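You operate a simulated robot arm through the tools that you are given. There is no shell and no other tool. Be economical: measure what you need, move in short steps, check, and stop when the job is done.

Carry out the task below with a simulated two-armed robot. There is one attempt and no reset: what you move stays moved.

JOB
Take the green pot from the end of the long bench by the fineness meter and put it on top of the grey gear on the top of the long table. Then take the steel pot and put it on the yellow pad. Then stack the green block marked "No 63" from the end of the long bench by the fineness meter on top of the green block labelled "No 52". Then put the tube from the top of the long table on the pump end of the workbench. Then fetch the tall tin and stand it on the cream name plate on the top of the long table. Then fetch the ring from the top of the long table and set it on top of the cone there. Then put the white chain link from the pump end of the workbench on the upper shelf at the pump end of the workbench. Then put the grey pot from the upper shelf at the pump end of the workbench on the steel plate. Then take the cardboard box from the slats of the feed table between the side boards and leave it on the pump end of the workbench. Then turn the meter knob to 2. Then turn the black dial to 9 m. Then put the chain piece from the upper shelf at the pump end of the workbench on the gear board on the gear case. The order counts. Set down upright: pot, steel pot, tube, tall tin.

It is judged by the outcome, as a careful person would: the job done as asked, and still so three seconds after it is handed in. It fails if anything else is knocked over, pushed out of place, dropped, spilled or broken.

ROBOT AND FRAMES
Two 7-joint arms with two-finger parallel grippers on one trunk, on a base that drives. Base frame: it is fixed to the floor where the robot stands at the start and does not move with it; the origin is under the middle of the robot, x ahead of it, y to its left, z up. Units: mm, degrees, N and s.
The left shoulder is at the start at [70, 130, 1212], the right one opposite. Places, roughly: black dial [1300, -6100, 600]; cardboard box [750, -4500, 500]; chain piece [-2750, -3750, 500]; cone (6x6x14 cm) [-500, 800, 900]; gear [-1250, 750, 750]; gear board on the gear case [-1100, -3900, 800]; green block [500, 250, 750]; grey pot (6x6x4 cm) [-2700, -3800, 500]; meter knob [1000, -4400, 800]; name plate [-750, 750, 750]; pot [500, 0, 1000]; pump end of the workbench [-2900, -4000, 900]; ring (4x4x2 cm) [-300, 900, 800]; steel plate (10x9x1 cm) [-2700, -3100, 900]; tall tin [-750, 750, 750]; tube (5x5x11 cm) [-1400, 700, 900]; upper shelf at the pump end of the workbench [-2800, -3900, 500]; white chain link (6x3x3 cm) [-2800, -3700, 900]; yellow pad (6x6x2 cm) [1000, 500, 900]. Payload 1.57 kg a hand.
The TCP of each hand is the grasp point between the finger pads, 30 mm short of the fingertips. In the tool frame z runs along the fingers and y along their closing line. The gripper opens to 80 mm. The fingers are 17 mm wide and 12 mm thick; the gripper's body (40 by 82 mm) begins 80 mm behind the TCP.
Orientation is that of the tool frame in the base frame, as [roll, pitch, yaw] about the fixed x, y, z axes, in that order (R = Rz(yaw) Ry(pitch) Rx(roll)). With the fingers straight down and closing along the base's y, the tool's x points along the base's -x, its y along +y and its z along -z.

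CONTROLS
- The arms move only by the tool jog_arm. It takes "left_rows", "right_rows" or both (then of equal length, played together; a hand with none holds still); each is a list of rows, each an object (a shift or turn left out is 0, a gripper value left out holds the last) with "fingers": the finger opening in mm, from 0 to 80; "slide": the shift along the tool's x, y, z in units of 400 mm (1.0 is 400 mm), a list of three; "delta_rot": the turn, a rotation vector about the tool's x, y, z in units of 60 degrees (1.0 is 60 degrees), a list of three. In form: [{"fingers": fingers, "slide": [tx, ty, tz], "delta_rot": [wx, wy, wz]}, ...]. A call has 1 to 12 rows; each row is the pose to reach, as a shift and turn from the pose commanded when the call began, along the tool's axes at that moment. A call with a number of a shift or a turn outside -1 to 1 is refused whole. A row lasts 0.2 s, in which the tool goes at most 50 mm and 8.6 degrees; a call with a longer step from one row to the next is refused whole, and so is a gripper value outside its range. Where a pose cannot be reached the arm comes as near as it can. A force on the tool above 40 N (or 10 N above the force at the start of the call, whichever is more), or a blocked arm, ends the call early, and 0.2 s more pass. Each finger travels about 108 mm/s and halts on what it meets, pressing with about 41 N; the grip force reading is that of the motor and also rises with nothing between the fingers. The clock runs only during rows and for 0.2 s after the last one: add rows that repeat a pose to give the fingers time. It gives the time, the measured TCP pose, the force on the tool (base axes), the opening and the grip force at its end, in the units of the frame above (readings bear some noise), with the torque about the TCP (base axes, N m) and any sound that the robot's microphone picked up, and new pictures: "views" is both (left out), scene, wrist or none (wrist: the cameras of the hands that moved).
- Cameras (640 x 400 px; columns grow to the right, rows downward): "scene" is now at [116.4, 42.4, 1421.3]; the picture's right is [0.52, -0.85, -0.00], its down [-0.65, -0.39, -0.66] and it looks along [0.56, 0.34, -0.76] (base axes); focal length 249 px, centre (320, 200). "left" rides on the left gripper at [72, 7, -122] in its tool frame; the picture's right is [-0.09, 1.00, 0.00], its down [-0.84, -0.08, -0.54] and it looks along [-0.54, -0.05, 0.84] (tool axes); focal length 238 px, centre (320, 200). "right" rides on the right gripper at [72, -7, -122] in its tool frame; the picture's right is [0.09, 1.00, 0.00], its down [-0.84, 0.08, -0.54] and it looks along [-0.54, 0.05, 0.84] (tool axes); focal length 238 px, centre (320, 200). There is no depth. A picture from a camera that has moved, and an enlarged one, comes with that camera's place and axes in the base frame and with its lens.
- raise_lower(by): slides the trunk up (or, below 0, down) by that many mm; the arms and the scene camera ride with it, the base frame stays. It gives what a move gives, with no picture.
- roll_base(legs): drives the robot by 1 to 6 legs, each [ahead, left, turn to the left] in mm, mm and degrees, along the robot's own axes; the way and the turn of a leg run together, so that a leg with both is an arc; at most 1500 mm and 180 degrees a leg. The arms and the cameras ride along, it lands a little off, and it stops where it bumps. It gives what a move gives, and a new picture of the scene camera.
- aim_head(pan, tilt): turns the head with the scene camera to pan (to the left, within 86 degrees either way) and tilt (down, from -29 to 69), counted from straight ahead of the robot. It gives what a move gives, and a new picture of the scene camera.
- zoom(camera, box): a new picture of the part [left, top, right, bottom] of that camera's present view, enlarged. The clock stands still meanwhile.
- close_job(): hands the job in; it is judged then, once.

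Go step by step. Nothing tells you exact positions but the pictures and the camera data: compare them with the known pose of the tool, close in by small moves and look again before you grip or let go. The budget is 546 turns and 360 pictures, counting those below and the enlarged ones. Unless the task says otherwise, let go and move clear before handing in, and close with one line.

The tools are called after "Request:" by a JSON object that holds its "fn" and its "kwargs". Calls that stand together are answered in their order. jog_arm: Moves the arms, as the interface text tells. Its arguments: {"type":"object","properties":{"left_rows":{"type":"array"},"right_rows":{"type":"array"},"views":{"type":"string","enum":["both","scene","wrist","none"]}},"required":[]} The other tools are called the same way: raise_lower (by) slides the trunk up or down; roll_base (legs) drives the base; aim_head (pan, tilt) turns the head that bears the scene camera; zoom (camera, box) takes an enlarged picture of a part of a camera's view; close_job () hands the job in.

At the start:

```text
time: 0.0
left_ee_pos: [232.8, 302.8, 1197.1]
left_tool_rot: [-180.0, 0.1, -179.9]
left_contact_force: [-0.8, 0.4, 0.0]
left_wrist_torque: [0.04, 0.01, 0.0]
left_width: 80.1
left_gripper_force: 0.0
right_ee_pos: [223.0, 43.7, 1155.6]
right_tool_rot: [-180.0, 0.0, 180.0]
right_contact_force: [0.1, -0.4, 0.0]
right_wrist_torque: [-0.03, 0.02, 0.03]
right_width: 80.1
right_gripper_force: 0.1
trunk travel left (down, up): [-850.0, 90.0]
robot x, y, heading: [-0.8, -0.9, -0.1]
head pan, tilt: [31.3, 49.1]
```

scene: 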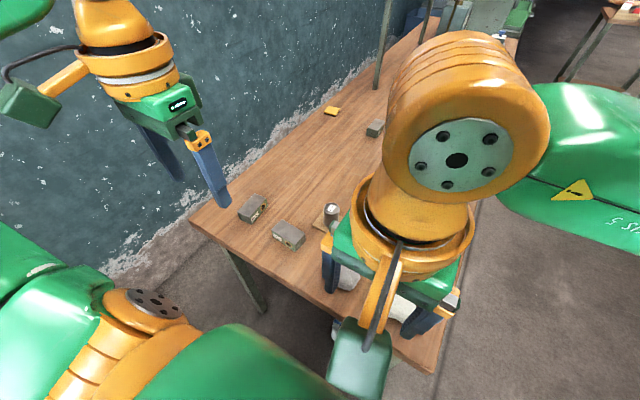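
right: 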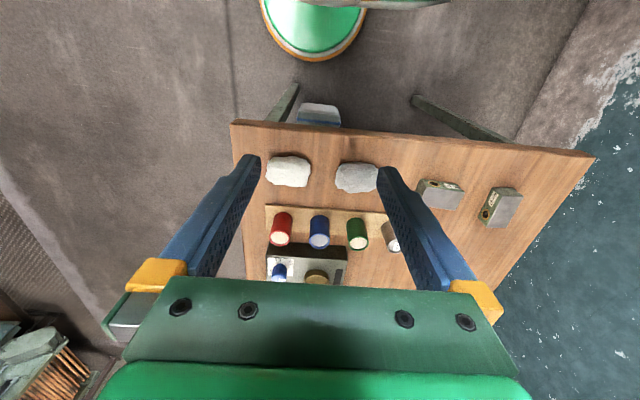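
left: 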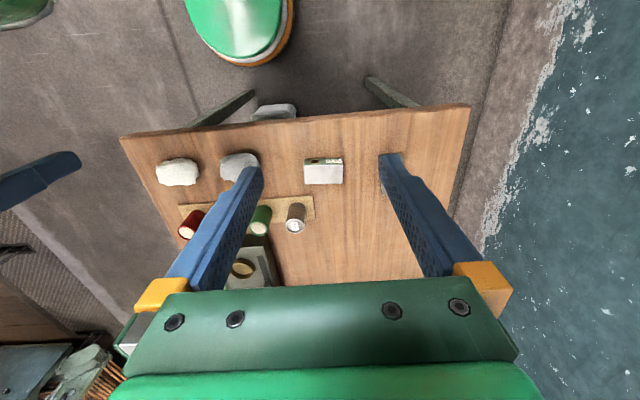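

I see the bench end ahead with a row of four pots, a small device with knobs and two green blocks. I'll take closer pictures first.

Request:
{"fn": "zoom", "kwargs": {"camera": "left", "box": [120, 100, 440, 300]}}

Request:
{"fn": "zoom", "kwargs": {"camera": "right", "box": [230, 100, 550, 300]}}

Request:
{"fn": "zoom", "kwargs": {"camera": "scene", "box": [180, 60, 420, 300]}}

```text
2.00 times, centred on (280, 200) of left
camera zoom: at [159.8, 310.3, 1319.9], right [0.09, 1.0, 0.0], down [0.84, -0.07, 0.54], along [0.54, -0.05, -0.84], focal length 477 px, centre (400, 200)
```

zoom: 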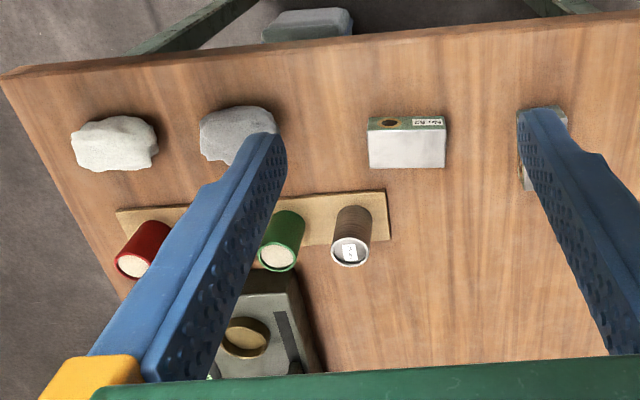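

```text
2.00 times, centred on (390, 200) of right
camera zoom: at [151.5, 34.4, 1277.5], right [-0.09, 1.0, 0.0], down [0.84, 0.08, 0.54], along [0.54, 0.05, -0.84], focal length 477 px, centre (180, 200)
```

zoom: 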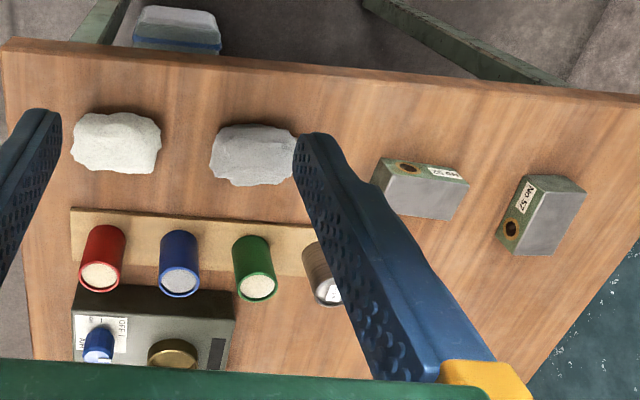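

```text
1.67 times, centred on (300, 180) of scene
camera zoom: at [116.4, 42.4, 1421.3], right [0.52, -0.85, 0.0], down [-0.65, -0.39, -0.66], along [0.56, 0.34, -0.76], focal length 414 px, centre (353, 233)
```

zoom: 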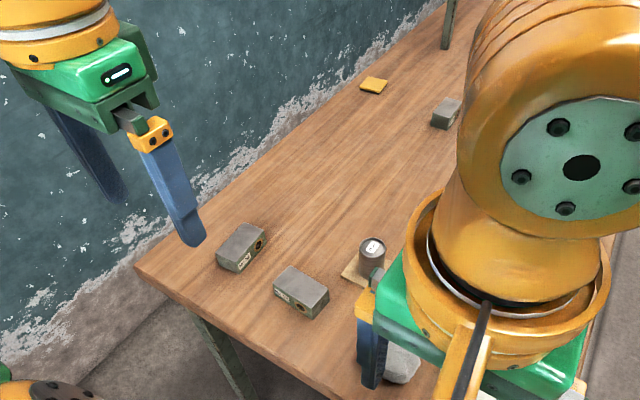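

The pots stand on a strip at about z 846, the green one near (485, 146) with its top near z 911. I'll lift the right hand out of the way, lower the trunk, then approach with the left.

Request:
{"fn": "jog_arm", "kwargs": {"right_rows": [{"slide": [0, 0, -0.12], "fingers": 80}, {"slide": [0, 0, -0.24]}, {"slide": [0, 0, -0.36]}, {"slide": [0, -0.12, -0.4]}, {"slide": [0, -0.24, -0.4]}, {"slide": [0, -0.36, -0.4]}, {"slide": [0, -0.45, -0.4]}], "views": "none"}}

Request:
{"fn": "raise_lower", "kwargs": {"by": -200}}

Request:
{"fn": "aim_head", "kwargs": {"pan": 15, "tilt": 50}}

```text
refused: row 4 steps farther than a row can; nothing moved
```

```text
time: 2.2
left_ee_pos: [232.8, 304.2, 997.5]
left_tool_rot: [-179.9, 0.1, -180.0]
left_contact_force: [0.8, -0.1, 0.6]
left_wrist_torque: [0.02, -0.02, -0.02]
left_width: 80.0
left_gripper_force: 0.0
right_ee_pos: [222.6, 43.6, 954.8]
right_tool_rot: [179.9, -0.1, 180.0]
right_contact_force: [-0.1, -0.8, -0.4]
right_wrist_torque: [-0.04, 0.0, 0.0]
right_width: 80.0
right_gripper_force: 0.0
trunk travel left (down, up): [-650.0, 290.0]
robot x, y, heading: [1.4, 1.1, -0.0]
head pan, tilt: [31.3, 49.1]
```

```text
time: 3.0
left_ee_pos: [232.8, 304.3, 996.7]
left_tool_rot: [-179.9, 0.1, -179.9]
left_contact_force: [-1.2, -0.4, -0.5]
left_wrist_torque: [-0.01, -0.01, 0.02]
left_width: 80.2
left_gripper_force: 0.0
right_ee_pos: [222.5, 44.7, 955.9]
right_tool_rot: [179.8, 0.0, -180.0]
right_contact_force: [0.3, 0.2, 1.1]
right_wrist_torque: [0.0, -0.03, 0.02]
right_width: 79.9
right_gripper_force: 0.1
trunk travel left (down, up): [-650.0, 290.0]
robot x, y, heading: [-0.7, -0.5, -0.0]
head pan, tilt: [15.0, 50.0]
camera scene: at [124.1, 22.2, 1220.0], right [0.26, -0.97, 0.0], down [-0.74, -0.2, -0.64], along [0.62, 0.17, -0.77], focal length 249 px, centre (320, 200)
```

scene: 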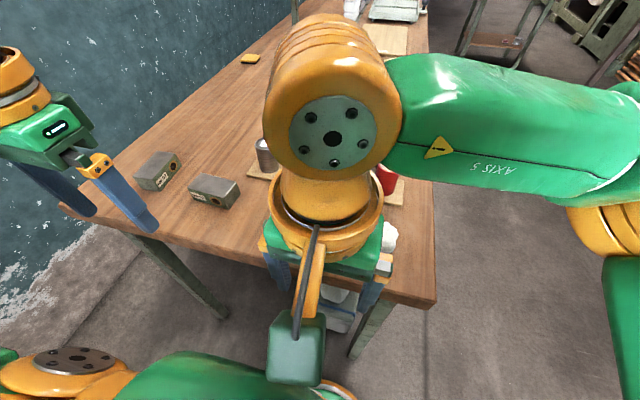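

The right hand blocks the view; I'll move it up and to the right.

Request:
{"fn": "jog_arm", "kwargs": {"right_rows": [{"slide": [0, 0, -0.12], "fingers": 80}, {"slide": [0, 0, -0.24]}, {"slide": [0, -0.12, -0.26]}, {"slide": [0, -0.24, -0.26]}, {"slide": [0, -0.36, -0.26]}, {"slide": [0, -0.48, -0.26]}, {"slide": [0, -0.6, -0.26]}, {"slide": [0, -0.72, -0.26]}], "left_rows": [{"slide": [-0.1, 0, 0], "fingers": 60}, {"slide": [-0.2, 0, 0]}, {"slide": [-0.3, 0, 0]}, {"slide": [-0.4, 0, 0]}, {"slide": [-0.5, 0, 0]}, {"slide": [-0.5, -0.1, 0]}, {"slide": [-0.5, -0.2, 0]}, {"slide": [-0.5, -0.3, 0]}]}}

```text
time: 4.8
left_ee_pos: [405.8, 196.4, 982.5]
left_tool_rot: [-180.0, 0.0, -179.8]
left_contact_force: [0.3, -0.3, 0.5]
left_wrist_torque: [0.04, 0.02, 0.01]
left_width: 60.2
left_gripper_force: 0.2
left hand out of reach, approached as far as the arm can: row 5, 6, 7, 8
right_ee_pos: [239.0, -231.8, 1041.2]
right_tool_rot: [179.8, 0.0, -179.9]
right_contact_force: [0.8, -0.6, 0.1]
right_wrist_torque: [0.01, 0.01, -0.01]
right_width: 80.1
right_gripper_force: 0.1
right hand out of reach, approached as far as the arm can: row 8
trunk travel left (down, up): [-650.0, 290.0]
robot x, y, heading: [2.0, -1.9, 0.1]
head pan, tilt: [15.0, 50.0]
camera scene: at [125.4, 20.3, 1219.9], right [0.26, -0.97, 0.0], down [-0.74, -0.2, -0.64], along [0.62, 0.17, -0.77], focal length 249 px, centre (320, 200)
camera right: at [167.7, -240.6, 1163.5], right [-0.09, 1.0, 0.0], down [0.84, 0.08, 0.54], along [0.54, 0.05, -0.84], focal length 238 px, centre (320, 200)
camera left: at [333.0, 204.5, 1105.1], right [0.09, 1.0, 0.0], down [0.84, -0.07, 0.54], along [0.54, -0.05, -0.84], focal length 238 px, centre (320, 200)
```

scene: 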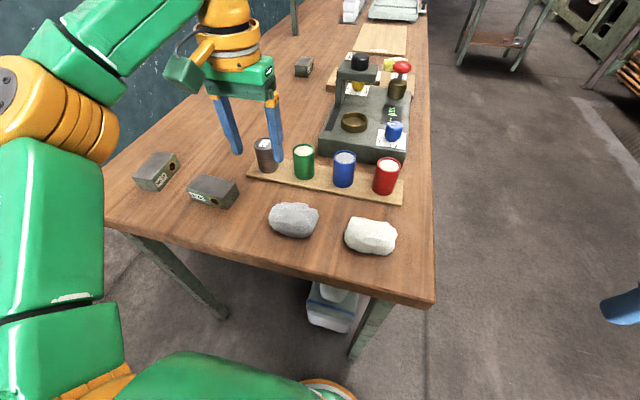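
right: 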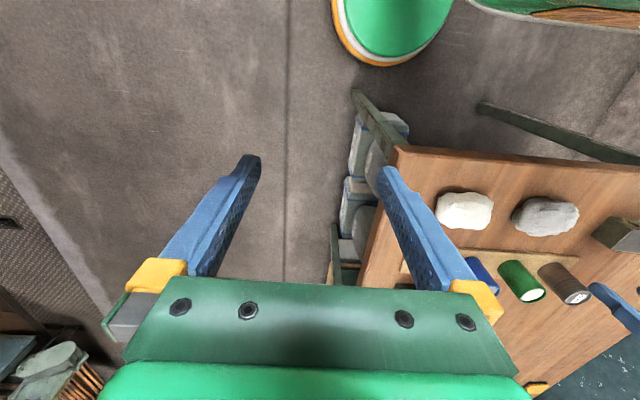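
left: 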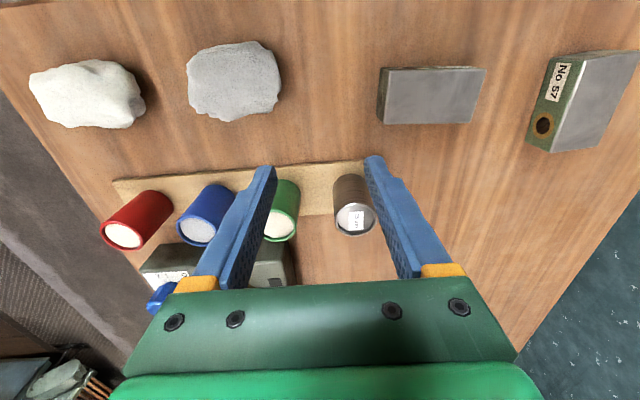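

Good view. The left arm falls short, so I'll drive ahead a little.

Request:
{"fn": "roll_base", "kwargs": {"legs": [[70, 0, 0]]}}

```text
time: 5.8
left_ee_pos: [472.2, 198.9, 983.5]
left_tool_rot: [-179.8, 0.1, -179.9]
left_contact_force: [-0.1, -0.9, -0.2]
left_wrist_torque: [0.01, -0.01, -0.01]
left_width: 60.0
left_gripper_force: 0.0
right_ee_pos: [306.4, -231.1, 1043.6]
right_tool_rot: [179.9, 0.1, 180.0]
right_contact_force: [-0.8, 1.0, 0.8]
right_wrist_torque: [0.01, -0.03, -0.03]
right_width: 80.0
right_gripper_force: 0.1
trunk travel left (down, up): [-650.0, 290.0]
robot x, y, heading: [70.1, 0.0, 0.1]
head pan, tilt: [15.0, 50.0]
camera scene: at [191.8, 21.7, 1220.3], right [0.26, -0.97, 0.0], down [-0.74, -0.2, -0.64], along [0.62, 0.17, -0.76], focal length 249 px, centre (320, 200)
```

scene: 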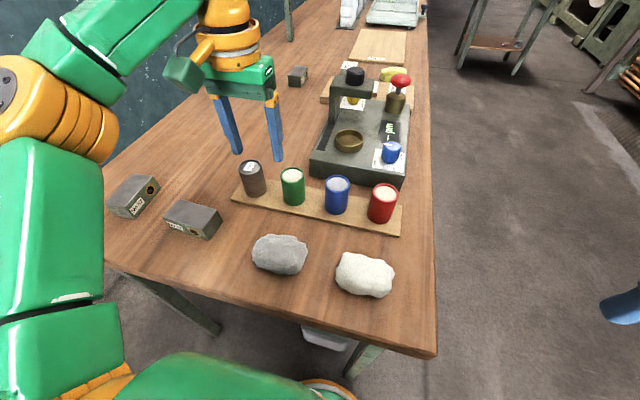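

Request:
{"fn": "jog_arm", "kwargs": {"left_rows": [{"slide": [-0.017, -0.06, 0]}, {"slide": [-0.035, -0.122, 0]}, {"slide": [-0.035, -0.122, 0]}]}}

```text
time: 6.6
left_ee_pos: [464.5, 178.0, 977.1]
left_tool_rot: [-179.7, 0.1, -179.8]
left_contact_force: [0.2, 0.1, -0.1]
left_wrist_torque: [0.01, 0.0, -0.01]
left_width: 59.8
left_gripper_force: 0.0
left hand out of reach, approached as far as the arm can: row 1, 2, 3
right_ee_pos: [308.5, -230.9, 1042.4]
right_tool_rot: [-179.9, 0.0, -179.9]
right_contact_force: [0.4, -0.1, 0.4]
right_wrist_torque: [-0.04, 0.01, 0.02]
right_width: 80.0
right_gripper_force: 0.2
trunk travel left (down, up): [-650.0, 290.0]
robot x, y, heading: [69.6, 0.8, 0.3]
head pan, tilt: [15.0, 50.0]
camera scene: at [194.5, 21.8, 1219.9], right [0.26, -0.97, 0.0], down [-0.74, -0.2, -0.64], along [0.62, 0.17, -0.77], focal length 249 px, centre (320, 200)
camera left: at [393.2, 185.1, 1099.2], right [0.09, 1.0, 0.0], down [0.84, -0.07, 0.54], along [0.54, -0.05, -0.84], focal length 238 px, centre (320, 200)
```

scene: 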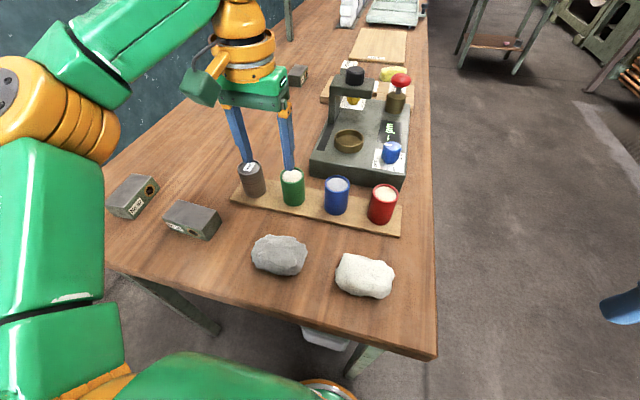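
left: 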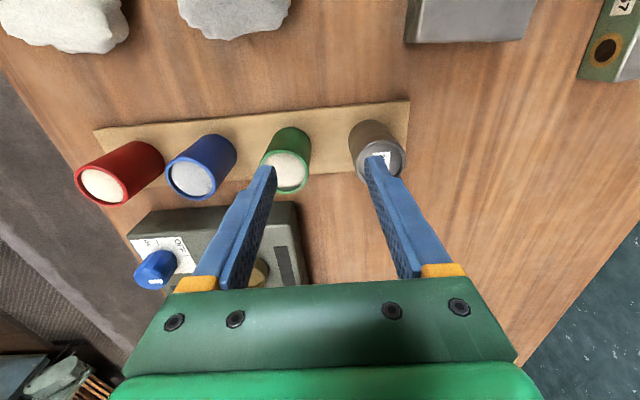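

Request:
{"fn": "raise_lower", "kwargs": {"by": 100}}

Request:
{"fn": "jog_arm", "kwargs": {"left_rows": [{"slide": [-0.02, -0.04, 0.05]}, {"slide": [-0.055, -0.07, 0.1]}, {"slide": [-0.055, -0.07, 0.2]}, {"slide": [-0.055, -0.07, 0.25]}]}}

```text
time: 7.9
left_ee_pos: [466.2, 178.5, 1077.1]
left_tool_rot: [-179.8, 0.1, -180.0]
left_contact_force: [-0.3, 0.0, -0.2]
left_wrist_torque: [-0.03, -0.01, 0.03]
left_width: 60.0
left_gripper_force: 0.1
right_ee_pos: [307.9, -230.0, 1142.7]
right_tool_rot: [180.0, -0.1, 180.0]
right_contact_force: [-0.3, -0.4, -0.5]
right_wrist_torque: [0.01, -0.01, 0.02]
right_width: 79.9
right_gripper_force: 0.1
trunk travel left (down, up): [-750.0, 190.0]
robot x, y, heading: [72.7, 2.5, -0.2]
head pan, tilt: [15.0, 50.0]
```

```text
time: 8.9
left_ee_pos: [477.8, 155.4, 975.6]
left_tool_rot: [-179.7, 0.2, -179.9]
left_contact_force: [0.1, 1.3, -0.1]
left_wrist_torque: [0.0, 0.03, 0.01]
left_width: 59.8
left_gripper_force: 0.1
left hand out of reach, approached as far as the arm can: row 1, 2, 3, 4
right_ee_pos: [308.0, -230.0, 1141.5]
right_tool_rot: [179.9, -0.1, -180.0]
right_contact_force: [-0.1, 0.2, 0.3]
right_wrist_torque: [0.01, 0.03, -0.02]
right_width: 79.8
right_gripper_force: 0.0
trunk travel left (down, up): [-750.0, 190.0]
robot x, y, heading: [72.7, -0.8, 0.0]
head pan, tilt: [15.0, 50.0]
camera scene: at [194.5, 22.0, 1319.9], right [0.26, -0.97, 0.0], down [-0.74, -0.2, -0.64], along [0.62, 0.17, -0.77], focal length 249 px, centre (320, 200)
camera left: at [406.7, 162.8, 1098.9], right [0.09, 1.0, 0.0], down [0.84, -0.07, 0.55], along [0.54, -0.05, -0.84], focal length 238 px, centre (320, 200)
```

scene: 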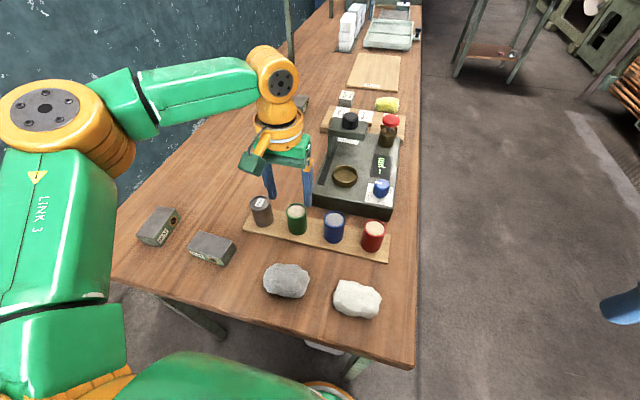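
left: 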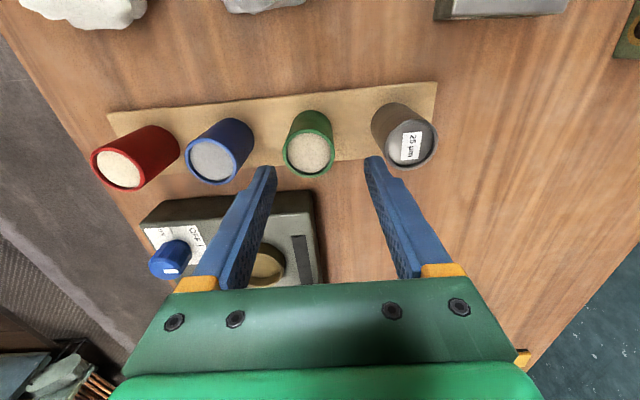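

Green pot is at about (480, 146), steel at (479, 231). Descending around the green pot.

Request:
{"fn": "jog_arm", "kwargs": {"left_rows": [{"slide": [-0.005, -0.023, 0.0], "fingers": 60}, {"slide": [-0.005, -0.023, 0.1]}, {"slide": [-0.005, -0.023, 0.15]}, {"slide": [-0.005, -0.023, 0.15]}]}}

```text
time: 9.9
left_ee_pos: [470.1, 155.3, 921.2]
left_tool_rot: [-179.8, 0.2, -179.8]
left_contact_force: [0.3, 0.0, -0.6]
left_wrist_torque: [-0.02, -0.01, -0.03]
left_width: 60.0
left_gripper_force: 0.1
left hand out of reach, approached as far as the arm can: row 1, 2, 3, 4
right_ee_pos: [307.4, -229.4, 1141.6]
right_tool_rot: [179.9, 0.0, 180.0]
right_contact_force: [0.3, 0.1, -0.8]
right_wrist_torque: [-0.03, 0.0, -0.01]
right_width: 80.0
right_gripper_force: 0.0
trunk travel left (down, up): [-750.0, 190.0]
robot x, y, heading: [70.7, -0.2, -0.1]
head pan, tilt: [15.0, 50.0]
camera scene: at [194.0, 21.5, 1320.0], right [0.26, -0.97, 0.0], down [-0.74, -0.2, -0.64], along [0.62, 0.17, -0.77], focal length 249 px, centre (320, 200)
camera left: at [398.0, 162.3, 1043.7], right [0.09, 1.0, 0.0], down [0.84, -0.07, 0.55], along [0.54, -0.05, -0.84], focal length 238 px, centre (320, 200)
```

scene: 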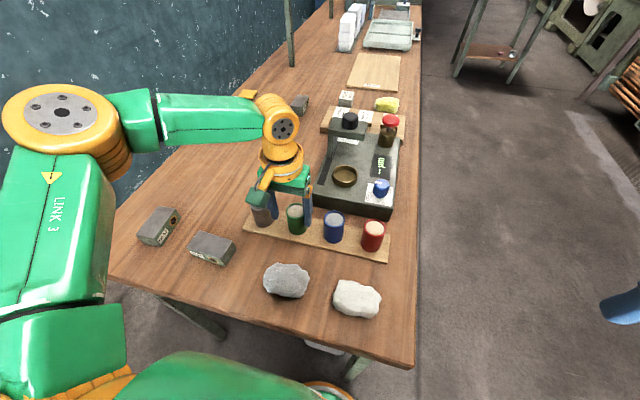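
left: 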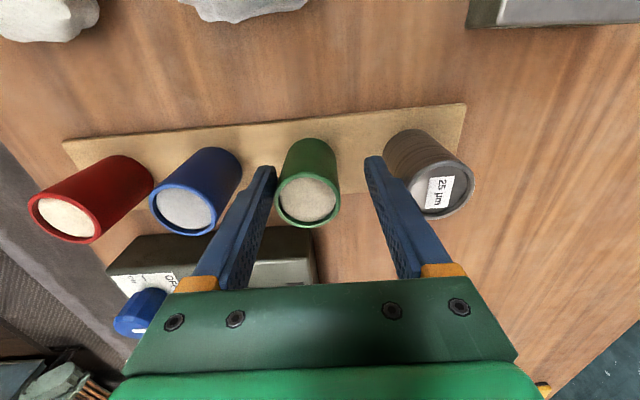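

The reach is slightly short at this height. I'll raise the hand, drive 25 mm further ahead, and lower the trunk a bit.

Request:
{"fn": "jog_arm", "kwargs": {"left_rows": [{"slide": [0, 0, -0.1]}, {"slide": [0, 0, -0.2]}, {"slide": [0.05, 0, -0.3]}, {"slide": [0.05, 0, -0.4]}], "views": "none"}}

Request:
{"fn": "roll_base", "kwargs": {"legs": [[30, 0, 0]]}}

Request:
{"fn": "raise_lower", "kwargs": {"by": -80}}

```text
time: 10.9
left_ee_pos: [451.5, 160.0, 1080.4]
left_tool_rot: [-179.6, 0.1, -179.4]
left_contact_force: [0.3, 0.4, 2.1]
left_wrist_torque: [-0.01, 0.05, -0.03]
left_width: 59.9
left_gripper_force: 0.0
right_ee_pos: [308.2, -229.9, 1142.1]
right_tool_rot: [179.9, -0.1, 179.9]
right_contact_force: [-0.3, 0.5, 0.2]
right_wrist_torque: [0.01, -0.01, 0.03]
right_width: 79.9
right_gripper_force: 0.1
trunk travel left (down, up): [-750.0, 190.0]
robot x, y, heading: [70.8, 3.0, 0.1]
head pan, tilt: [15.0, 50.0]
```

```text
time: 11.7
left_ee_pos: [474.8, 160.2, 1082.0]
left_tool_rot: [-179.6, 0.6, -179.5]
left_contact_force: [-1.6, -0.1, 0.5]
left_wrist_torque: [0.01, -0.03, 0.02]
left_width: 60.2
left_gripper_force: 0.0
right_ee_pos: [332.8, -228.6, 1143.2]
right_tool_rot: [179.9, 0.3, -180.0]
right_contact_force: [-0.9, 0.5, 0.3]
right_wrist_torque: [-0.01, -0.04, 0.0]
right_width: 79.9
right_gripper_force: 0.1
trunk travel left (down, up): [-750.0, 190.0]
robot x, y, heading: [100.6, -0.8, 0.1]
head pan, tilt: [15.0, 50.0]
camera scene: at [217.8, 21.7, 1320.6], right [0.26, -0.97, 0.0], down [-0.74, -0.2, -0.65], along [0.62, 0.17, -0.76], focal length 249 px, centre (320, 200)
```

scene: 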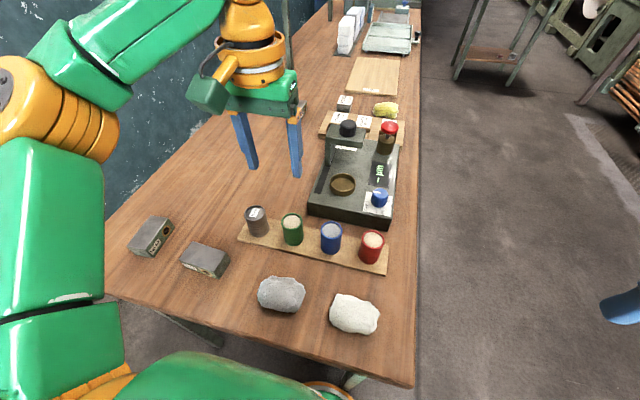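

```text
time: 12.9
left_ee_pos: [481.4, 160.4, 999.3]
left_tool_rot: [-179.6, 0.2, -179.5]
left_contact_force: [-0.2, -0.1, -0.9]
left_wrist_torque: [0.03, 0.0, -0.01]
left_width: 59.9
left_gripper_force: 0.1
right_ee_pos: [335.4, -231.0, 1061.6]
right_tool_rot: [-180.0, 0.0, 179.9]
right_contact_force: [-0.4, 0.4, -0.1]
right_wrist_torque: [0.02, 0.02, 0.0]
right_width: 80.0
right_gripper_force: 0.0
trunk travel left (down, up): [-670.0, 270.0]
robot x, y, heading: [97.5, 0.0, -0.1]
head pan, tilt: [15.0, 50.0]
```

Request:
{"fn": "jog_arm", "kwargs": {"left_rows": [{"slide": [0, -0.035, 0.05]}, {"slide": [0, -0.035, 0.12]}, {"slide": [0, -0.035, 0.12]}, {"slide": [0, -0.035, 0.12]}], "views": "wrist"}}

```text
time: 13.9
left_ee_pos: [481.5, 145.2, 950.5]
left_tool_rot: [-179.6, 0.2, -179.4]
left_contact_force: [-0.4, -0.3, 0.0]
left_wrist_torque: [0.01, 0.0, -0.01]
left_width: 60.2
left_gripper_force: 0.1
right_ee_pos: [338.3, -230.2, 1061.5]
right_tool_rot: [179.9, -0.1, -180.0]
right_contact_force: [0.2, -0.5, -0.7]
right_wrist_torque: [0.01, 0.05, 0.0]
right_width: 79.9
right_gripper_force: 0.1
trunk travel left (down, up): [-670.0, 270.0]
robot x, y, heading: [101.4, -0.7, -0.3]
head pan, tilt: [15.0, 50.0]
camera left: at [408.5, 153.1, 1073.9], right [0.08, 1.0, -0.01], down [0.84, -0.07, 0.55], along [0.54, -0.05, -0.84], focal length 238 px, centre (320, 200)
```

left: 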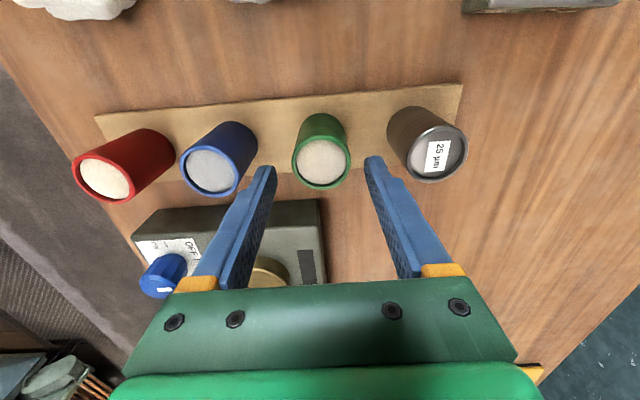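

Request:
{"fn": "jog_arm", "kwargs": {"left_rows": [{"slide": [0, 0.005, 0.1]}, {"slide": [0, 0.005, 0.15]}, {"slide": [0, 0.005, 0.155], "fingers": 30}, {"slide": [0, 0.005, 0.155], "fingers": 30}, {"slide": [0, 0.005, 0.155], "fingers": 30}], "views": "wrist"}}

```text
time: 15.1
left_ee_pos: [479.5, 146.4, 890.3]
left_tool_rot: [-179.7, 0.4, -179.4]
left_contact_force: [4.2, 2.5, 14.6]
left_wrist_torque: [0.22, -0.04, -0.04]
left_width: 41.0
left_gripper_force: 40.6
right_ee_pos: [335.5, -232.3, 1060.4]
right_tool_rot: [179.9, 0.2, -180.0]
right_contact_force: [-0.3, -0.2, -0.5]
right_wrist_torque: [0.02, -0.02, -0.02]
right_width: 80.2
right_gripper_force: 0.1
trunk travel left (down, up): [-670.0, 270.0]
robot x, y, heading: [99.9, 0.0, 0.1]
head pan, tilt: [15.0, 50.0]
camera left: at [407.1, 154.7, 1013.0], right [0.08, 1.0, -0.01], down [0.83, -0.07, 0.55], along [0.55, -0.05, -0.84], focal length 238 px, centre (320, 200)
```

left: 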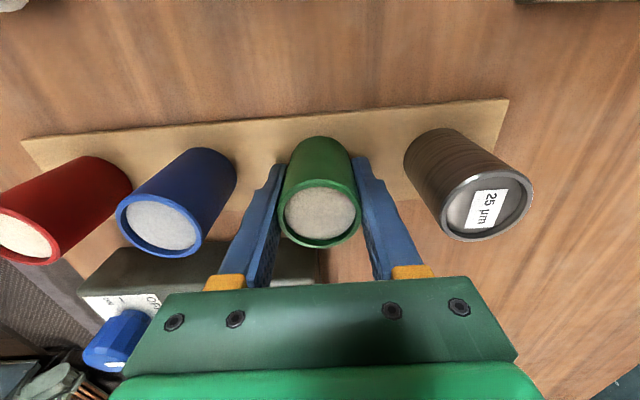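

Held at 41 mm. Lifting straight up, then looking for the long table to the left.

Request:
{"fn": "jog_arm", "kwargs": {"left_rows": [{"slide": [0, 0, -0.1], "fingers": 30}, {"slide": [0, 0, -0.2]}, {"slide": [0.05, 0, -0.3]}, {"slide": [0.1, 0, -0.4]}], "views": "none"}}

Request:
{"fn": "aim_head", "kwargs": {"pan": 86, "tilt": 30}}

```text
time: 16.1
left_ee_pos: [437.2, 151.5, 1049.0]
left_tool_rot: [-179.6, 0.3, -179.4]
left_contact_force: [0.2, 0.2, -1.3]
left_wrist_torque: [-0.01, 0.0, -0.01]
left_width: 41.0
left_gripper_force: 40.4
right_ee_pos: [335.4, -229.4, 1063.5]
right_tool_rot: [179.9, 0.1, -179.9]
right_contact_force: [-0.3, -0.5, 0.5]
right_wrist_torque: [0.02, 0.03, -0.01]
right_width: 80.0
right_gripper_force: 0.0
trunk travel left (down, up): [-670.0, 270.0]
robot x, y, heading: [102.8, 4.3, 0.1]
head pan, tilt: [15.0, 50.0]
```

```text
time: 17.5
left_ee_pos: [439.7, 150.7, 1047.0]
left_tool_rot: [-179.6, 0.2, -179.5]
left_contact_force: [-0.4, -0.2, -0.9]
left_wrist_torque: [0.0, -0.01, -0.01]
left_width: 41.2
left_gripper_force: 40.9
right_ee_pos: [338.1, -230.4, 1062.4]
right_tool_rot: [179.9, 0.0, -180.0]
right_contact_force: [-0.2, -0.5, 0.1]
right_wrist_torque: [-0.01, 0.03, -0.01]
right_width: 80.0
right_gripper_force: 0.1
trunk travel left (down, up): [-670.0, 270.0]
robot x, y, heading: [99.0, 1.1, -0.1]
head pan, tilt: [85.9, 30.0]
camera scene: at [156.3, 92.1, 1269.5], right [1.0, -0.07, 0.0], down [-0.04, -0.5, -0.87], along [0.06, 0.86, -0.5], focal length 249 px, centre (320, 200)
```

scene: 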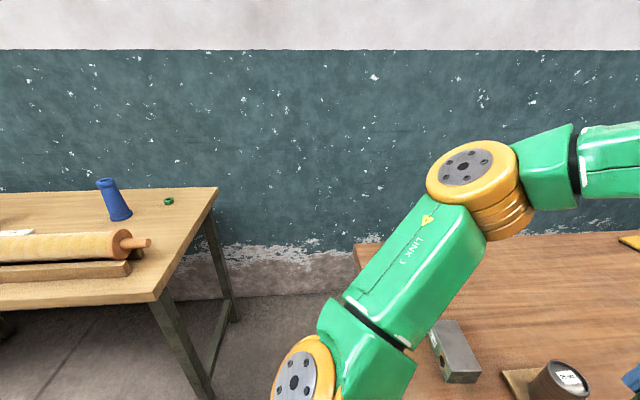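

The long table is to the left-rear, with cone, ring and rolling pin. I'll back off and turn left to face it.

Request:
{"fn": "roll_base", "kwargs": {"legs": [[-300, 0, 0], [0, 0, 90]]}}

Request:
{"fn": "aim_head", "kwargs": {"pan": 45, "tilt": 25}}

```text
time: 23.4
left_ee_pos: [-360.1, 336.7, 1048.0]
left_tool_rot: [-179.5, 0.2, -88.7]
left_contact_force: [0.1, -0.8, -1.0]
left_wrist_torque: [-0.02, -0.02, 0.01]
left_width: 41.0
left_gripper_force: 41.1
right_ee_pos: [22.4, 240.4, 1062.5]
right_tool_rot: [179.9, 0.0, -89.2]
right_contact_force: [-0.4, -0.4, -0.2]
right_wrist_torque: [-0.01, 0.0, -0.02]
right_width: 79.7
right_gripper_force: 0.0
trunk travel left (down, up): [-670.0, 270.0]
robot x, y, heading: [-204.9, 0.7, 90.6]
head pan, tilt: [85.9, 30.0]
camera scene: at [-295.5, 57.1, 1269.5], right [0.06, 1.0, 0.0], down [0.5, -0.03, -0.87], along [-0.86, 0.05, -0.5], focal length 249 px, centre (320, 200)
```

scene: 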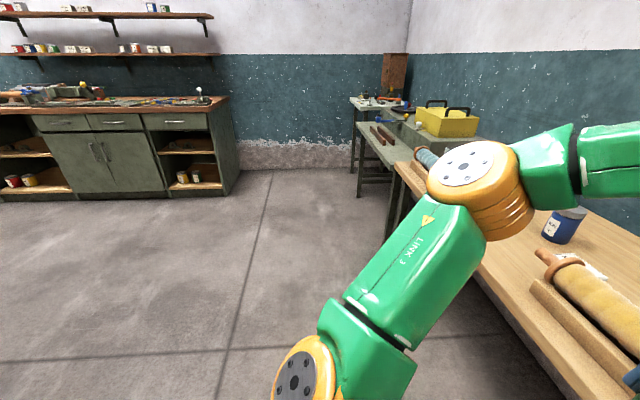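

```text
time: 24.5
left_ee_pos: [-359.9, 337.0, 1048.1]
left_tool_rot: [-179.5, 0.1, -88.6]
left_contact_force: [0.1, -0.5, -0.8]
left_wrist_torque: [0.04, 0.01, 0.0]
left_width: 41.0
left_gripper_force: 40.9
right_ee_pos: [22.5, 240.3, 1061.6]
right_tool_rot: [180.0, -0.1, -89.2]
right_contact_force: [0.0, -0.4, 0.4]
right_wrist_torque: [-0.03, 0.0, -0.01]
right_width: 80.0
right_gripper_force: 0.1
trunk travel left (down, up): [-670.0, 270.0]
robot x, y, heading: [-205.7, -1.2, 90.7]
head pan, tilt: [45.0, 25.0]
camera scene: at [-271.4, 116.0, 1277.5], right [0.7, 0.72, 0.0], down [0.3, -0.29, -0.91], along [-0.65, 0.63, -0.42], focal length 249 px, centre (320, 200)
```

scene: 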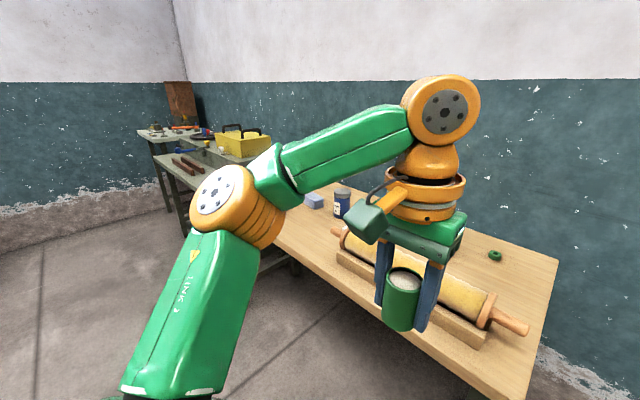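

Request:
{"fn": "roll_base", "kwargs": {"legs": [[0, 850, 0]]}}

Request:
{"fn": "aim_head", "kwargs": {"pan": 10, "tilt": 35}}

```text
time: 29.1
left_ee_pos: [-1225.1, 321.1, 1047.8]
left_tool_rot: [-179.5, 0.3, -88.3]
left_contact_force: [0.0, -0.9, 0.5]
left_wrist_torque: [-0.03, -0.01, 0.0]
left_width: 40.9
left_gripper_force: 41.3
right_ee_pos: [-841.8, 227.5, 1062.6]
right_tool_rot: [179.9, 0.0, -88.9]
right_contact_force: [-0.3, -0.3, 0.8]
right_wrist_torque: [-0.01, 0.01, -0.02]
right_width: 79.9
right_gripper_force: 0.1
trunk travel left (down, up): [-670.0, 270.0]
robot x, y, heading: [-1069.4, -14.0, 90.9]
head pan, tilt: [45.0, 25.0]
camera scene: at [-1135.2, 102.0, 1277.5], right [0.69, 0.72, 0.0], down [0.3, -0.29, -0.91], along [-0.65, 0.63, -0.42], focal length 249 px, centre (320, 200)
```

scene: 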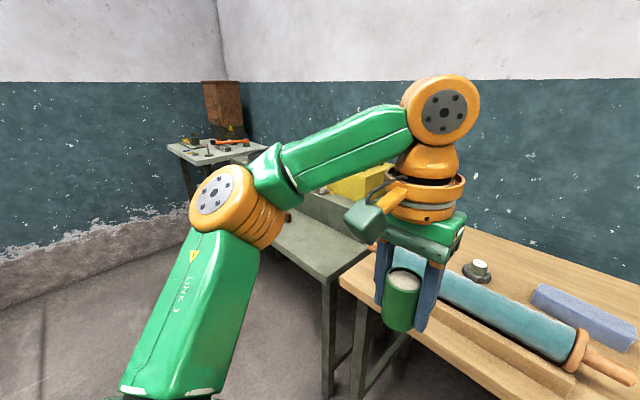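

```text
time: 30.1
left_ee_pos: [-1224.8, 321.8, 1048.0]
left_tool_rot: [-179.5, 0.3, -88.3]
left_contact_force: [1.2, -0.6, 0.0]
left_wrist_torque: [-0.02, -0.03, 0.02]
left_width: 40.9
left_gripper_force: 40.9
right_ee_pos: [-842.2, 228.6, 1062.9]
right_tool_rot: [179.8, 0.0, -88.9]
right_contact_force: [-0.7, -0.6, -0.8]
right_wrist_torque: [-0.01, -0.02, 0.0]
right_width: 80.0
right_gripper_force: 0.0
trunk travel left (down, up): [-670.0, 270.0]
robot x, y, heading: [-1065.6, -14.5, 91.0]
head pan, tilt: [10.0, 35.0]
camera scene: at [-1086.3, 124.4, 1261.7], right [0.98, 0.19, 0.0], down [0.11, -0.56, -0.82], along [-0.16, 0.8, -0.57], focal length 249 px, centre (320, 200)
```

scene: 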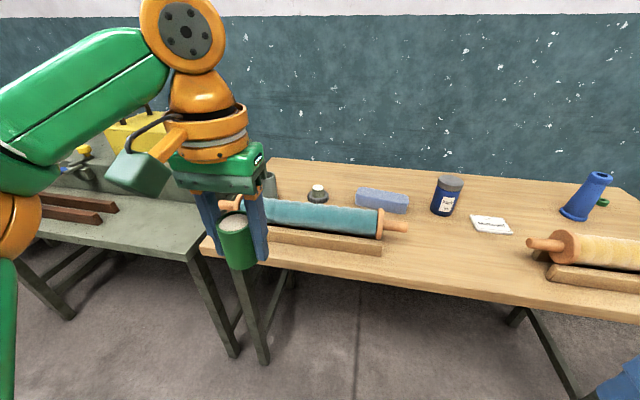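

Request:
{"fn": "zoom", "kwargs": {"camera": "scene", "box": [240, 140, 640, 320]}}

Request:
{"fn": "zoom", "kwargs": {"camera": "scene", "box": [240, 165, 360, 225]}}

```text
1.60 times, centred on (440, 230) of scene
camera zoom: at [-1086.3, 124.4, 1261.7], right [0.98, 0.19, 0.0], down [0.11, -0.56, -0.82], along [-0.16, 0.8, -0.57], focal length 398 px, centre (128, 152)
```

zoom: 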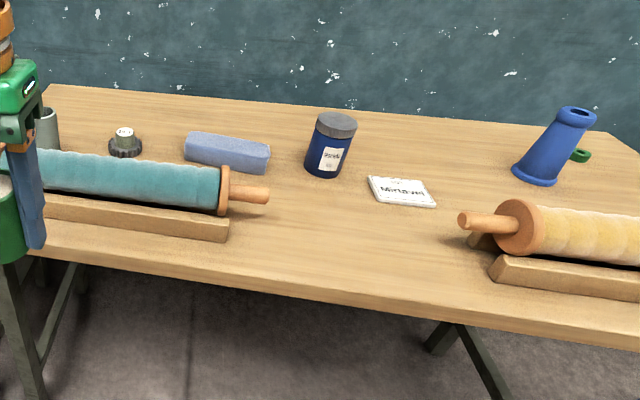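

```text
5.33 times, centred on (300, 195) of scene
camera zoom: at [-1086.3, 124.4, 1261.7], right [0.98, 0.19, 0.0], down [0.11, -0.56, -0.82], along [-0.16, 0.8, -0.57], focal length 1326 px, centre (427, 227)
```

zoom: 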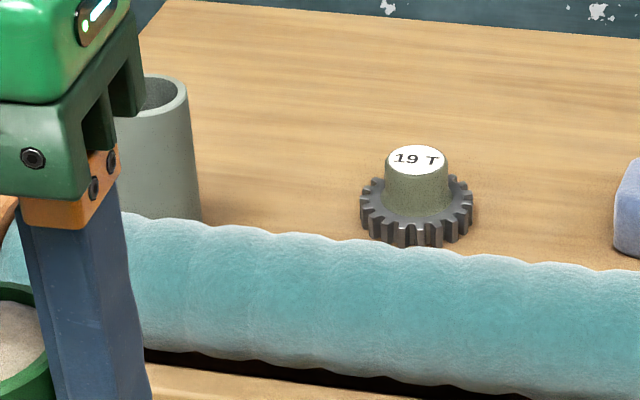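

The gear (hub marked 19 T) is near (-1227, 800), behind the blue roller. I'll drive up to the table in steps.

Request:
{"fn": "roll_base", "kwargs": {"legs": [[0, 40, -1], [320, 0, 0]]}}

Request:
{"fn": "jog_arm", "kwargs": {"left_rows": [{"slide": [0, 0, 0]}], "views": "wrist"}}

```text
time: 32.7
left_ee_pos: [-1258.2, 642.5, 1047.3]
left_tool_rot: [-179.5, 0.3, -89.4]
left_contact_force: [-0.3, 0.3, -1.3]
left_wrist_torque: [-0.01, 0.0, -0.01]
left_width: 40.9
left_gripper_force: 41.6
right_ee_pos: [-877.8, 540.6, 1061.5]
right_tool_rot: [179.8, 0.1, -90.2]
right_contact_force: [-0.3, 0.0, 0.4]
right_wrist_torque: [0.02, 0.02, -0.04]
right_width: 80.1
right_gripper_force: 0.0
trunk travel left (down, up): [-670.0, 270.0]
robot x, y, heading: [-1105.9, 303.5, 89.8]
head pan, tilt: [10.0, 35.0]
camera scene: at [-1123.0, 441.5, 1261.8], right [0.99, 0.17, 0.0], down [0.1, -0.56, -0.82], along [-0.14, 0.81, -0.57], focal length 249 px, centre (320, 200)
```

scene: 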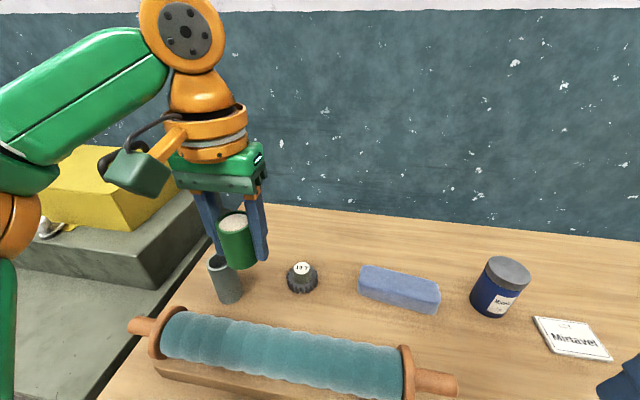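

```text
time: 33.1
left_ee_pos: [-1258.7, 642.1, 1048.0]
left_tool_rot: [-179.5, 0.3, -89.5]
left_contact_force: [0.1, 0.7, -0.5]
left_wrist_torque: [0.04, -0.01, -0.01]
left_width: 40.9
left_gripper_force: 41.1
right_ee_pos: [-877.4, 541.2, 1060.6]
right_tool_rot: [179.9, 0.1, -90.1]
right_contact_force: [0.1, 0.3, 0.6]
right_wrist_torque: [0.0, -0.01, -0.01]
right_width: 79.9
right_gripper_force: 0.2
trunk travel left (down, up): [-670.0, 270.0]
robot x, y, heading: [-1110.9, 305.9, 89.9]
head pan, tilt: [10.0, 35.0]
camera left: at [-1265.7, 570.1, 1170.7], right [-1.0, 0.08, -0.01], down [0.07, 0.84, 0.55], along [0.05, 0.54, -0.84], focal length 238 px, centre (320, 200)
```

left: 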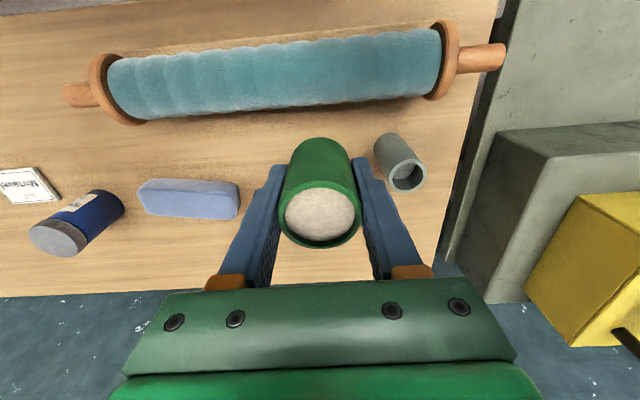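

Request:
{"fn": "zoom", "kwargs": {"camera": "scene", "box": [180, 220, 340, 320]}}

```text
4.00 times, centred on (260, 270) of scene
camera zoom: at [-1123.1, 442.1, 1261.8], right [0.99, 0.17, 0.0], down [0.1, -0.56, -0.82], along [-0.14, 0.81, -0.57], focal length 994 px, centre (560, -80)
```

zoom: 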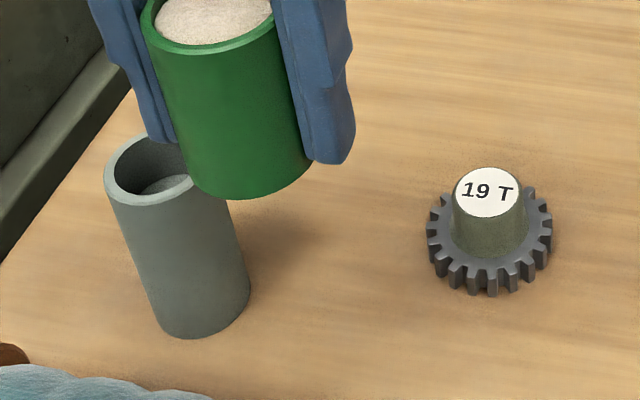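

I'll raise the trunk for a parallax measurement of the gear from a second height.

Request:
{"fn": "raise_lower", "kwargs": {"by": 200}}

Request:
{"fn": "zoom", "kwargs": {"camera": "scene", "box": [160, 220, 400, 370]}}

```text
time: 35.3
left_ee_pos: [-1258.3, 642.6, 1248.0]
left_tool_rot: [-179.5, 0.2, -89.4]
left_contact_force: [0.0, 0.4, -0.1]
left_wrist_torque: [-0.02, 0.02, 0.0]
left_width: 40.8
left_gripper_force: 40.6
right_ee_pos: [-877.0, 541.8, 1261.7]
right_tool_rot: [179.9, 0.0, -90.1]
right_contact_force: [0.1, 0.2, -0.3]
right_wrist_torque: [-0.04, -0.01, -0.03]
right_width: 79.6
right_gripper_force: 0.1
trunk travel left (down, up): [-870.0, 70.0]
robot x, y, heading: [-1109.1, 303.9, 90.3]
head pan, tilt: [10.0, 35.0]
```

```text
2.67 times, centred on (280, 295) of scene
camera zoom: at [-1123.1, 442.8, 1461.7], right [0.99, 0.17, 0.0], down [0.1, -0.57, -0.82], along [-0.14, 0.81, -0.57], focal length 663 px, centre (427, -53)
```

zoom: 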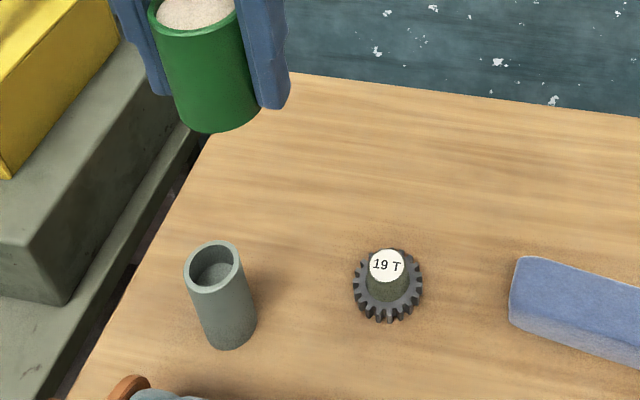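

Gear hub top comes out at about (-1221, 780, 840). I need to be closer; I'll check the clearance to the table edge.

Request:
{"fn": "aim_head", "kwargs": {"pan": 0, "tilt": 69}}

```text
time: 36.3
left_ee_pos: [-1257.4, 641.8, 1247.2]
left_tool_rot: [-179.5, 0.3, -89.4]
left_contact_force: [-0.2, -0.3, -0.1]
left_wrist_torque: [0.01, 0.02, -0.01]
left_width: 41.0
left_gripper_force: 41.3
right_ee_pos: [-876.7, 540.6, 1262.5]
right_tool_rot: [179.8, 0.1, -90.0]
right_contact_force: [-0.5, 0.5, 0.7]
right_wrist_torque: [0.0, -0.02, -0.03]
right_width: 80.1
right_gripper_force: 0.0
trunk travel left (down, up): [-870.0, 70.0]
robot x, y, heading: [-1108.2, 307.5, 89.9]
head pan, tilt: [0.0, 68.8]
camera scene: at [-1107.9, 411.9, 1418.1], right [1.0, 0.0, 0.0], down [0.0, -0.93, -0.36], along [0.0, 0.36, -0.93], focal length 249 px, centre (320, 200)
```

scene: 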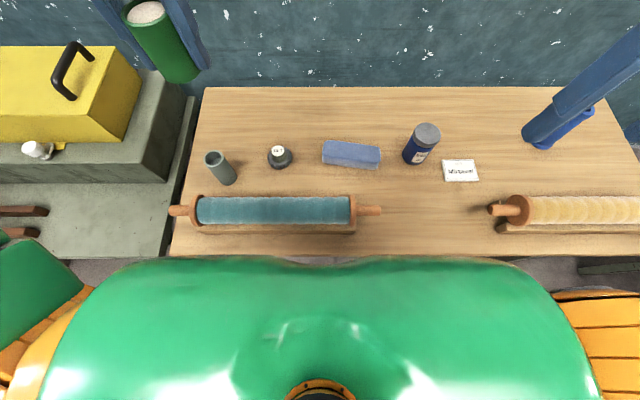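

To gain reach I'll turn the robot 30° right so the left shoulder comes forward, and shift slightly.

Request:
{"fn": "roll_base", "kwargs": {"legs": [[0, 0, -30], [20, 52, 0]]}}

Request:
{"fn": "raise_lower", "kwargs": {"by": -200}}

Request:
{"fn": "aim_head", "kwargs": {"pan": 25, "tilt": 45}}

```text
time: 38.7
left_ee_pos: [-1097.3, 707.8, 1249.8]
left_tool_rot: [179.9, 0.4, -119.7]
left_contact_force: [0.4, 0.5, -0.9]
left_wrist_torque: [0.05, 0.07, 0.03]
left_width: 41.1
left_gripper_force: 41.5
right_ee_pos: [-818.1, 429.3, 1261.4]
right_tool_rot: [179.5, 0.2, -120.3]
right_contact_force: [0.8, -0.8, 0.7]
right_wrist_torque: [0.08, 0.07, 0.02]
right_width: 79.9
right_gripper_force: 0.1
trunk travel left (down, up): [-870.0, 70.0]
robot x, y, heading: [-1143.5, 354.0, 59.6]
head pan, tilt: [0.0, 68.8]
camera scene: at [-1082.7, 432.4, 1418.3], right [0.86, -0.5, -0.01], down [-0.47, -0.8, -0.36], along [0.18, 0.32, -0.93], focal length 249 px, centre (320, 200)
```

scene: 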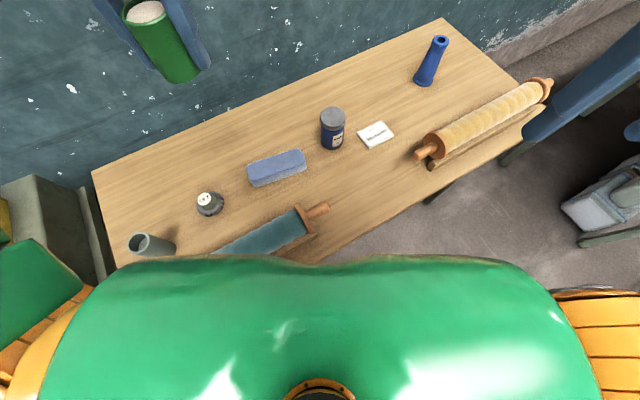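

```text
time: 40.9
left_ee_pos: [-1102.5, 715.3, 1047.7]
left_tool_rot: [-179.5, 0.2, -119.8]
left_contact_force: [-0.3, -0.6, -0.3]
left_wrist_torque: [0.01, 0.01, 0.0]
left_width: 41.2
left_gripper_force: 41.1
right_ee_pos: [-823.4, 436.7, 1061.5]
right_tool_rot: [179.9, 0.0, -120.3]
right_contact_force: [-0.2, -0.7, -1.2]
right_wrist_torque: [0.02, 0.0, -0.01]
right_width: 80.2
right_gripper_force: 0.0
trunk travel left (down, up): [-670.0, 270.0]
robot x, y, heading: [-1142.8, 351.2, 59.8]
head pan, tilt: [0.0, 68.8]
```

```text
time: 41.8
left_ee_pos: [-1101.8, 715.8, 1047.7]
left_tool_rot: [-179.5, 0.2, -119.6]
left_contact_force: [0.1, -0.8, -0.5]
left_wrist_torque: [-0.02, 0.01, 0.01]
left_width: 41.0
left_gripper_force: 40.9
right_ee_pos: [-824.7, 436.5, 1062.0]
right_tool_rot: [179.9, -0.1, -120.4]
right_contact_force: [-0.2, 0.2, -0.2]
right_wrist_torque: [0.02, 0.0, 0.05]
right_width: 80.2
right_gripper_force: 0.1
trunk travel left (down, up): [-670.0, 270.0]
robot x, y, heading: [-1143.4, 348.1, 59.8]
head pan, tilt: [25.0, 45.0]
camera scene: at [-1110.1, 473.5, 1246.8], right [1.0, -0.09, 0.0], down [-0.07, -0.7, -0.71], along [0.07, 0.7, -0.71], focal length 249 px, centre (320, 200)
```

scene: 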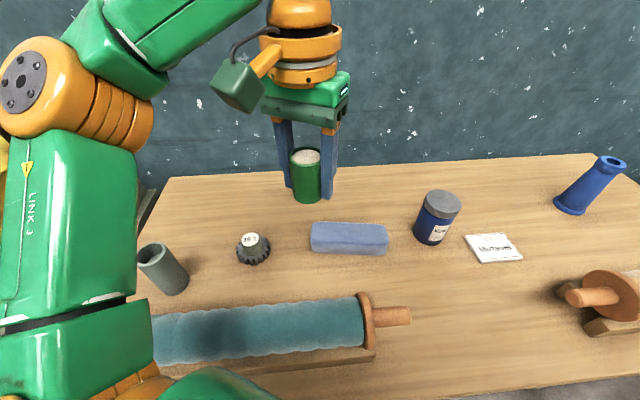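

Moving the pot over the gear hub, staying above it.

Request:
{"fn": "jog_arm", "kwargs": {"left_rows": [{"slide": [0, 0.11, 0], "fingers": 30}, {"slide": [0.005, 0.22, 0]}, {"slide": [0.009, 0.34, 0.0]}, {"slide": [0.009, 0.34, 0.1]}, {"slide": [0.009, 0.34, 0.2]}, {"slide": [0.009, 0.34, 0.29]}, {"slide": [0.009, 0.34, 0.29]}], "views": "scene"}}

```text
time: 43.4
left_ee_pos: [-1222.3, 779.8, 931.2]
left_tool_rot: [-179.5, 0.3, -119.7]
left_contact_force: [-1.0, 0.5, -1.1]
left_wrist_torque: [0.01, -0.02, 0.01]
left_width: 40.9
left_gripper_force: 40.6
right_ee_pos: [-823.5, 436.8, 1061.8]
right_tool_rot: [179.9, -0.1, -120.3]
right_contact_force: [0.2, -0.5, 0.1]
right_wrist_torque: [0.0, 0.03, -0.01]
right_width: 80.3
right_gripper_force: 0.1
trunk travel left (down, up): [-670.0, 270.0]
robot x, y, heading: [-1145.7, 345.7, 59.8]
head pan, tilt: [25.0, 45.0]
camera scene: at [-1110.1, 473.4, 1246.9], right [1.0, -0.09, 0.0], down [-0.07, -0.7, -0.71], along [0.06, 0.7, -0.71], focal length 249 px, centre (320, 200)
```

scene: 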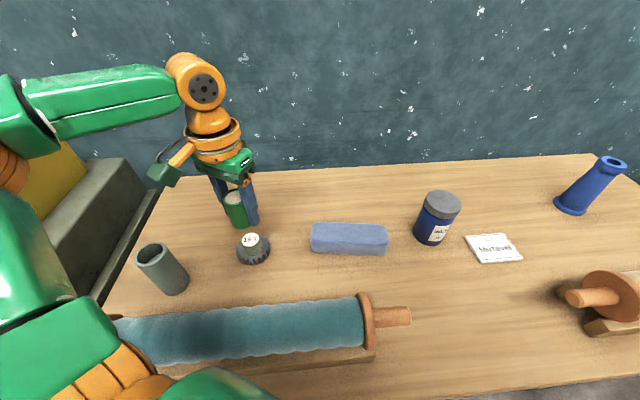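

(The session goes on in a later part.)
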